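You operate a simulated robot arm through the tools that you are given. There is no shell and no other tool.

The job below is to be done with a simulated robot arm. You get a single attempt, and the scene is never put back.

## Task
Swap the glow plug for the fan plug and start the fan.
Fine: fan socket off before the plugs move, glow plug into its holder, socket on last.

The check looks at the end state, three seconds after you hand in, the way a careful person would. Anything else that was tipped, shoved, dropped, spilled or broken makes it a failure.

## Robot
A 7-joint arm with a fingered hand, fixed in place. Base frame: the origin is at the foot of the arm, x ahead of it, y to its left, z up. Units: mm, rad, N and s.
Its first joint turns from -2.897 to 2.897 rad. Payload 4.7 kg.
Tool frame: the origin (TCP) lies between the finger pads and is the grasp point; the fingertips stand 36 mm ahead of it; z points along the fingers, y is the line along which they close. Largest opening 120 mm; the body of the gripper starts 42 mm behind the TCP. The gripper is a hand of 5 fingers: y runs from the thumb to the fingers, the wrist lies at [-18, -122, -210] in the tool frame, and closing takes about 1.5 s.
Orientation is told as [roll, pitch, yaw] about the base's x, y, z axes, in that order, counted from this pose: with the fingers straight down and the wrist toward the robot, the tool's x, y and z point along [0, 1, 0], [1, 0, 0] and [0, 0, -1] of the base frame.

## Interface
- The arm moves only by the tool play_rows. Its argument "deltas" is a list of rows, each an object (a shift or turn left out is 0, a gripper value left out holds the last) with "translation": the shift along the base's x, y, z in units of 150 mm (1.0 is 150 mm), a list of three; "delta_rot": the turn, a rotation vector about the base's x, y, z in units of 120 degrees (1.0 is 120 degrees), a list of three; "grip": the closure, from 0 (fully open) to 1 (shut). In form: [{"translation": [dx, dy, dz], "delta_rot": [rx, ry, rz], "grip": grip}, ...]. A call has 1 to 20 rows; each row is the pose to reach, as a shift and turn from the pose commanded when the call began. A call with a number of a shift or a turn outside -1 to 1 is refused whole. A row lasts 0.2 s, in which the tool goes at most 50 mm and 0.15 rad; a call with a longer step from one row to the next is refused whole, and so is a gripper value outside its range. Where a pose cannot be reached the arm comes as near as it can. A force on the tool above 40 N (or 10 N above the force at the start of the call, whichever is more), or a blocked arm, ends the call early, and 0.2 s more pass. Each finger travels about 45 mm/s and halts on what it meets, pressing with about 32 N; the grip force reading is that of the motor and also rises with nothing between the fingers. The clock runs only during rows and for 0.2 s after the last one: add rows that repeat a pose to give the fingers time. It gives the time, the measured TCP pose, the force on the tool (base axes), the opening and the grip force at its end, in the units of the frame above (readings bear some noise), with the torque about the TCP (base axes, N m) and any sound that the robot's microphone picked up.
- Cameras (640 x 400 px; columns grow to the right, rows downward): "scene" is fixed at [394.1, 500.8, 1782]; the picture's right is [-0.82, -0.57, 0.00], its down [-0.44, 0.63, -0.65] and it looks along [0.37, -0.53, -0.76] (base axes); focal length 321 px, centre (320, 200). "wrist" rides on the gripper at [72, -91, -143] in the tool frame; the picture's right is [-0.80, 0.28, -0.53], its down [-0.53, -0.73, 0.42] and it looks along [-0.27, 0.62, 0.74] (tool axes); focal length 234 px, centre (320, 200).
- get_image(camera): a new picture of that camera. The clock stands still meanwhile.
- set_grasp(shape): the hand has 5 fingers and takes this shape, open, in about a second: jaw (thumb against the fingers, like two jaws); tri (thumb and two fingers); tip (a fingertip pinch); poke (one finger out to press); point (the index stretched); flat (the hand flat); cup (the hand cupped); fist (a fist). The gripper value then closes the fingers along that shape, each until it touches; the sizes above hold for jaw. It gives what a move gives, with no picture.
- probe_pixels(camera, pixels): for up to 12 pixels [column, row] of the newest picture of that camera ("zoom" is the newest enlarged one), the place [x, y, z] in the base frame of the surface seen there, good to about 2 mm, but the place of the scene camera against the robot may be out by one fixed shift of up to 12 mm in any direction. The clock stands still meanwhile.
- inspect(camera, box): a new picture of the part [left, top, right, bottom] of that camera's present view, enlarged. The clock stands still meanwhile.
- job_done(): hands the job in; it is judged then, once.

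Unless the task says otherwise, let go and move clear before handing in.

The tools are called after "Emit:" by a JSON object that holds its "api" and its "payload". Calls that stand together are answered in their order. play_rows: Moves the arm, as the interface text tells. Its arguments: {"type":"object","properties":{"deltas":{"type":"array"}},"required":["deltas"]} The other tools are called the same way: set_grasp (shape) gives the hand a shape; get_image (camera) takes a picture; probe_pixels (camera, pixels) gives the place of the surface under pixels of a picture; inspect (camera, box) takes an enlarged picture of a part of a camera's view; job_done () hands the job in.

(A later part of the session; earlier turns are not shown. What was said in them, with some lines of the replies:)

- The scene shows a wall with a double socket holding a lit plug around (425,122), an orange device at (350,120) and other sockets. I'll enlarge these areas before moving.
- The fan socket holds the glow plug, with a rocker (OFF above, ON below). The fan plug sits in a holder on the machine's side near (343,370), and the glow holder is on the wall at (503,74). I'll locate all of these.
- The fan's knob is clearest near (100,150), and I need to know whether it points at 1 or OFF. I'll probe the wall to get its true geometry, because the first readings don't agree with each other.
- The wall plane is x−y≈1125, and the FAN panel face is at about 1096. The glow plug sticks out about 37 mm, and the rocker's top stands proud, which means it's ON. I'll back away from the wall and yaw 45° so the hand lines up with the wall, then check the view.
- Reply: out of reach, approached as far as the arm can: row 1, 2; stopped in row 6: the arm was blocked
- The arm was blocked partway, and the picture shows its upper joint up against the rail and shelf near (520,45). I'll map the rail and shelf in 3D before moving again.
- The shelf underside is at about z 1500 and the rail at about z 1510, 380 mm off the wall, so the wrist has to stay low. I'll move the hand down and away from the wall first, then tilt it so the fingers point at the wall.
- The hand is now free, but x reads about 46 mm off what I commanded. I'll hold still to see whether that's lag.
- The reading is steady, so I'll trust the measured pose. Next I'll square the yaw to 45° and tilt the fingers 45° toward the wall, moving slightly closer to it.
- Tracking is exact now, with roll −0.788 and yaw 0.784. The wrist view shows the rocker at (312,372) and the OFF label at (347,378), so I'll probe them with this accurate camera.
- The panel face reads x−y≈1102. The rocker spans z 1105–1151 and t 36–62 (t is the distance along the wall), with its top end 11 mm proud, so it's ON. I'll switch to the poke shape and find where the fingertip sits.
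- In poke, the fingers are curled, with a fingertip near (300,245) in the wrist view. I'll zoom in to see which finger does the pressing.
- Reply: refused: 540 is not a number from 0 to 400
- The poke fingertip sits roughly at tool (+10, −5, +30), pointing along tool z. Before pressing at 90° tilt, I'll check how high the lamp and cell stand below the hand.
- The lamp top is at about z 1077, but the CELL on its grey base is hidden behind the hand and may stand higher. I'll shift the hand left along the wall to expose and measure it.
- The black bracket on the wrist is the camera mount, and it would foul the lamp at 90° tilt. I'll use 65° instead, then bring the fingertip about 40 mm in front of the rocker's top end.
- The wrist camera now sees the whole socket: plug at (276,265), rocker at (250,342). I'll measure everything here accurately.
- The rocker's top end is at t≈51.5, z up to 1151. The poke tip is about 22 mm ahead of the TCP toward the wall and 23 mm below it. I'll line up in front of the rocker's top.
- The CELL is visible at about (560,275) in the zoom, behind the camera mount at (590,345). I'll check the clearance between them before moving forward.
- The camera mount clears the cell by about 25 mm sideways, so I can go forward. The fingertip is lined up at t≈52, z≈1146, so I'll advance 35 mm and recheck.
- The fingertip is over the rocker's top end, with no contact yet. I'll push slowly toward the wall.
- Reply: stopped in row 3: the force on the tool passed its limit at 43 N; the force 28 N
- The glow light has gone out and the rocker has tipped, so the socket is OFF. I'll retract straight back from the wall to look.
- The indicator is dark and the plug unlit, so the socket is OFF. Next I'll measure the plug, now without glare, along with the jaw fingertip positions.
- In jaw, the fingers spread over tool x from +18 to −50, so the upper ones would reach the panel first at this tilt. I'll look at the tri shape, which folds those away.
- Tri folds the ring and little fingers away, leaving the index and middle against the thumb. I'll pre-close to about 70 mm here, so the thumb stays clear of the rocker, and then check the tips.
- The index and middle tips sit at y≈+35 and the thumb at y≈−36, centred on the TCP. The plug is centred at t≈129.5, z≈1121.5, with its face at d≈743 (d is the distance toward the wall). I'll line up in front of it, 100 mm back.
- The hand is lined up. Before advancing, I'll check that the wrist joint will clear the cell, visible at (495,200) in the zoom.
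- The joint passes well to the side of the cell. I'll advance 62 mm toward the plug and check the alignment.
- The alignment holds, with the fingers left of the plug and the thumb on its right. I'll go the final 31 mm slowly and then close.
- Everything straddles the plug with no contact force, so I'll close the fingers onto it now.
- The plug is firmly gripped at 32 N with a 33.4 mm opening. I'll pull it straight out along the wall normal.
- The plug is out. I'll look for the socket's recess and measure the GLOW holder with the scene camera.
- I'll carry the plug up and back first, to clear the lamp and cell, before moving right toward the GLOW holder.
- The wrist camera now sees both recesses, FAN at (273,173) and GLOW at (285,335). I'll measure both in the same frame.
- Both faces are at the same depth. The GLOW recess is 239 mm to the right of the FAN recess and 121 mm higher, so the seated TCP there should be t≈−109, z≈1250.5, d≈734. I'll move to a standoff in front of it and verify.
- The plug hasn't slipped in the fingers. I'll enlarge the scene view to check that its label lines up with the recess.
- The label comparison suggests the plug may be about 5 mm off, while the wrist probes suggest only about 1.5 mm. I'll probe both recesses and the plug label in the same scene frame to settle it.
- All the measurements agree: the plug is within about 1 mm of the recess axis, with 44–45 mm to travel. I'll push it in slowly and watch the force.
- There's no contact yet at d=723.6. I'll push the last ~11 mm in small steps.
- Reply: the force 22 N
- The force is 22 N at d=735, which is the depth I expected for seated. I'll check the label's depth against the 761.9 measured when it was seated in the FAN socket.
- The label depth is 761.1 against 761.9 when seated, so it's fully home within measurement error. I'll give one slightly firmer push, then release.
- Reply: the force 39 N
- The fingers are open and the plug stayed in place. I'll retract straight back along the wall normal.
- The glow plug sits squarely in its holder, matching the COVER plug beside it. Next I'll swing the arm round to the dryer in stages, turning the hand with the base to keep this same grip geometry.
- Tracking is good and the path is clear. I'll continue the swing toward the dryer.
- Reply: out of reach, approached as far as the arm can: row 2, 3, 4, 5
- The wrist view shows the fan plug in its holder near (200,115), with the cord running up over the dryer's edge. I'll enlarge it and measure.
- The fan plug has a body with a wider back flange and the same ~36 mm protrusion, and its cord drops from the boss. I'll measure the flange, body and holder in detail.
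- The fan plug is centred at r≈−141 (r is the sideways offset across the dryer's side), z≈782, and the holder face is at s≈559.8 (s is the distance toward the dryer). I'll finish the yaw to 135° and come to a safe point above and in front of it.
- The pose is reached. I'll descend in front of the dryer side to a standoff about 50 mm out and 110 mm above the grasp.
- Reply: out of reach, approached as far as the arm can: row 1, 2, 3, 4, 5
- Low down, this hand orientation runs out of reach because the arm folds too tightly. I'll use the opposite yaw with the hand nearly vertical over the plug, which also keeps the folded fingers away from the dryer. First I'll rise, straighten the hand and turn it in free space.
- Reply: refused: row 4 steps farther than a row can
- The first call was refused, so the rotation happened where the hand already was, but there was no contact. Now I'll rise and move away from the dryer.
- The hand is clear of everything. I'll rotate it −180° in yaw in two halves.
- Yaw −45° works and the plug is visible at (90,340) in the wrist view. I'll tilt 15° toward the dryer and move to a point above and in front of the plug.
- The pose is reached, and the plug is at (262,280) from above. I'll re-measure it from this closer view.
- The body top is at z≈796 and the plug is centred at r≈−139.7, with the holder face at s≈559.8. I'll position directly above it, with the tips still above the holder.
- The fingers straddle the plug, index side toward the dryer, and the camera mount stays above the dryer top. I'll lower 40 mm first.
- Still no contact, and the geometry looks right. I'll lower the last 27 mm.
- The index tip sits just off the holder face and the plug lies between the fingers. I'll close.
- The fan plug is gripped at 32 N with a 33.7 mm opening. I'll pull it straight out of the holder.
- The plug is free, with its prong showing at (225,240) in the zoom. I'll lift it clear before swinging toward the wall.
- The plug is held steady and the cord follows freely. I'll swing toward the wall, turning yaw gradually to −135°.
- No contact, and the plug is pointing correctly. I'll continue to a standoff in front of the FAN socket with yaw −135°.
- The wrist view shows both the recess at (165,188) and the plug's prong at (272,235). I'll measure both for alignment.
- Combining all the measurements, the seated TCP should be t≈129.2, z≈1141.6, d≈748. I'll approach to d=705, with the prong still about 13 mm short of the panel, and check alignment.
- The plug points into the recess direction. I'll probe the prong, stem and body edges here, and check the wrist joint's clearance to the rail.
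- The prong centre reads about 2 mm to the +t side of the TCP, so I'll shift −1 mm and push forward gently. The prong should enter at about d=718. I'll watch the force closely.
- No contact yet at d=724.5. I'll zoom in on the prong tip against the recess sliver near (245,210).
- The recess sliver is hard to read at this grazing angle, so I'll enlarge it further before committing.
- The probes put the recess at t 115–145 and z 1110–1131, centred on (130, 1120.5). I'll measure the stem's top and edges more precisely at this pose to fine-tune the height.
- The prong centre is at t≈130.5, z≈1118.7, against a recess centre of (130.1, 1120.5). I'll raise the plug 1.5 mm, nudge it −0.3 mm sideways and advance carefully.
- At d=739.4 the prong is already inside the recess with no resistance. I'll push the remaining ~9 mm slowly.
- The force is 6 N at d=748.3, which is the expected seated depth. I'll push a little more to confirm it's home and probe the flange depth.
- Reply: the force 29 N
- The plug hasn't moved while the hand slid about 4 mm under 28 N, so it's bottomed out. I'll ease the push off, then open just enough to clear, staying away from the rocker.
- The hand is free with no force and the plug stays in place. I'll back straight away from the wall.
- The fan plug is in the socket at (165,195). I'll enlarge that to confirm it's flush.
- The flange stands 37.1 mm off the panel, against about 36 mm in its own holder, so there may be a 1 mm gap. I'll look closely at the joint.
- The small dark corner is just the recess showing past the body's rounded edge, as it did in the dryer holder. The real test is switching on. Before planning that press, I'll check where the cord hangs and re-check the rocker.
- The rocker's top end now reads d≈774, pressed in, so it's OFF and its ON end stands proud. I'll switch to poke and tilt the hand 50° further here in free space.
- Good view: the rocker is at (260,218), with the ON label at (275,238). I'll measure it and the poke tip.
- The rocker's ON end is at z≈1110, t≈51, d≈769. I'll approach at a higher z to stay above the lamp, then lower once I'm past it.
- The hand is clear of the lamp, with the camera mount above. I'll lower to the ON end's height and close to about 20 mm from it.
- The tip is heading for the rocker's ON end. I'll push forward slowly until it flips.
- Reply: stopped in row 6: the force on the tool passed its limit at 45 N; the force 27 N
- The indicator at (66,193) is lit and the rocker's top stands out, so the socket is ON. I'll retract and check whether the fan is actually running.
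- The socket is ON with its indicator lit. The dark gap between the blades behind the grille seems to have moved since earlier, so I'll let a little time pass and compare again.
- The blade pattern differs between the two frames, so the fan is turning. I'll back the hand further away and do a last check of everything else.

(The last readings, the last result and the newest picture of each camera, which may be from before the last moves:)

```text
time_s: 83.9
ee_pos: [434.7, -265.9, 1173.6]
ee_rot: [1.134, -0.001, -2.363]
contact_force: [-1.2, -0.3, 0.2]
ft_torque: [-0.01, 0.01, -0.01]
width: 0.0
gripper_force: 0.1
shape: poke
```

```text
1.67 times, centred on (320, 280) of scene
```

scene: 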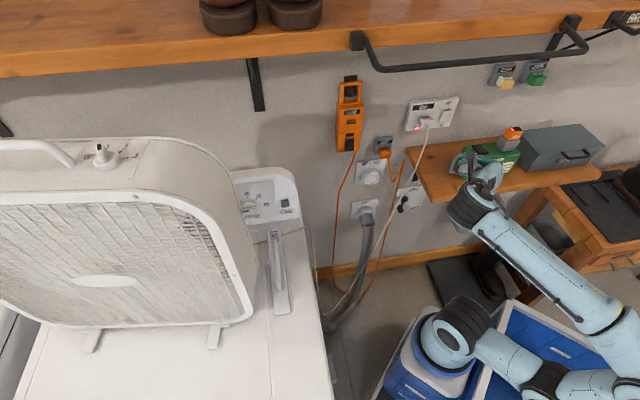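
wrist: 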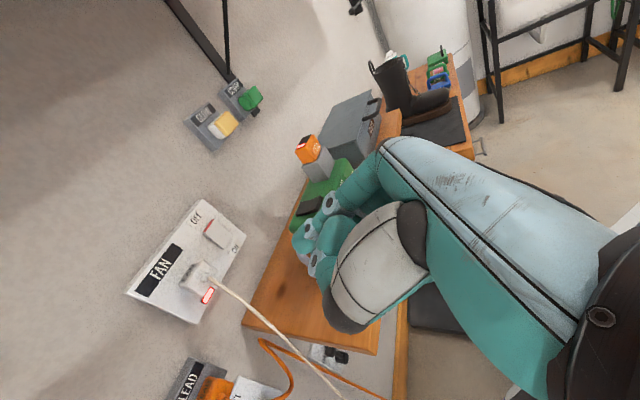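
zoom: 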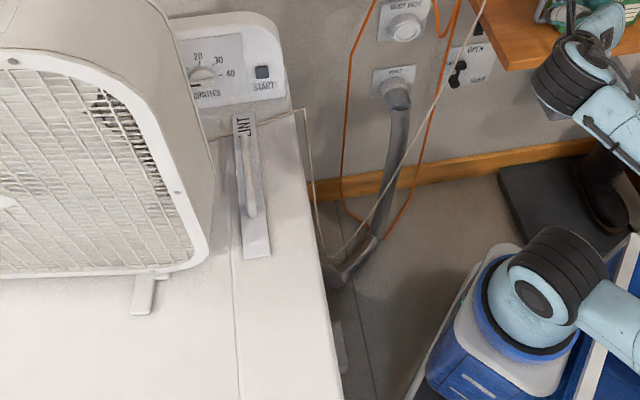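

Everything looks undisturbed: FAN indicator lit, rocker ON, and lamp, cell and COVER plug in place. I'll do one last depth check that the glow plug is fully seated.

Emit:
{"api": "inspect", "payload": {"camera": "scene", "box": [484, 60, 532, 90]}}

Emit:
{"api": "probe_pixels", "payload": {"camera": "zoom", "pixels": [[280, 220], [310, 215], [300, 310], [350, 300], [290, 340], [360, 330], [200, 200], [120, 300], [250, 190], [320, 280]]}}

```text
13.33 times, centred on (508, 75) of scene
```

zoom: 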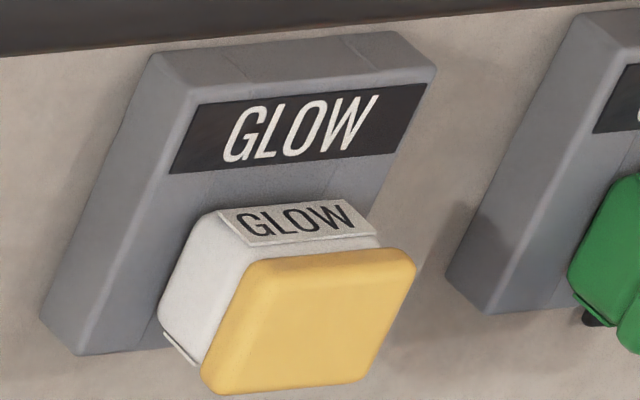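

```text
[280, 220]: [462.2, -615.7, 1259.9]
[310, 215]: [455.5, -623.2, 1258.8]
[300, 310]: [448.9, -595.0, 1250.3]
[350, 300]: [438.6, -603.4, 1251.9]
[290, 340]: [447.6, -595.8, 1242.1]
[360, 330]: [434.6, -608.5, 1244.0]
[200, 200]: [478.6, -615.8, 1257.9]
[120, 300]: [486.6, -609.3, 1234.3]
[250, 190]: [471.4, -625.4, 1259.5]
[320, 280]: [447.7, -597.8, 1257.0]
```

The glow plug's lens sits 36.6 mm off the holder face, the same as when it was fully seated in the socket. The fan plug is in, the socket is on, the fan is turning and the hand is clear, so I'm handing in.

Emit:
{"api": "job_done", "payload": {}}

```text
The job is handed in.
```

The swap is done and the fan is running; I've handed the job in. I did it in the order you set:

1. **Socket off:** I pressed the FAN socket's rocker to OFF. The glow light and the socket's indicator both went dark before I touched any plug.
2. **Glow plug:** it came out of the FAN socket and went into its GLOW holder on the wall. It sits at the same depth as it did when fully seated in the socket.
3. **Fan plug:** it came out of its holder on the dryer's side and went into the FAN socket. It measured about 1 mm less deep than in its own holder, within measuring error, and didn't move under a firm push (about 28 N).
4. **Socket on last:** I pressed the rocker to ON. The indicator lit, and the blades had moved between pictures taken moments apart.

Early on, the arm was blocked briefly, probably by the wall shelf or its rail, while I was moving the empty hand. I backed off, and nothing looked moved. In the final pictures the lamp, its cell, the COVER plug and the LEAD plug and cable all look as they did at the start. The hand is open, empty and clear of everything.
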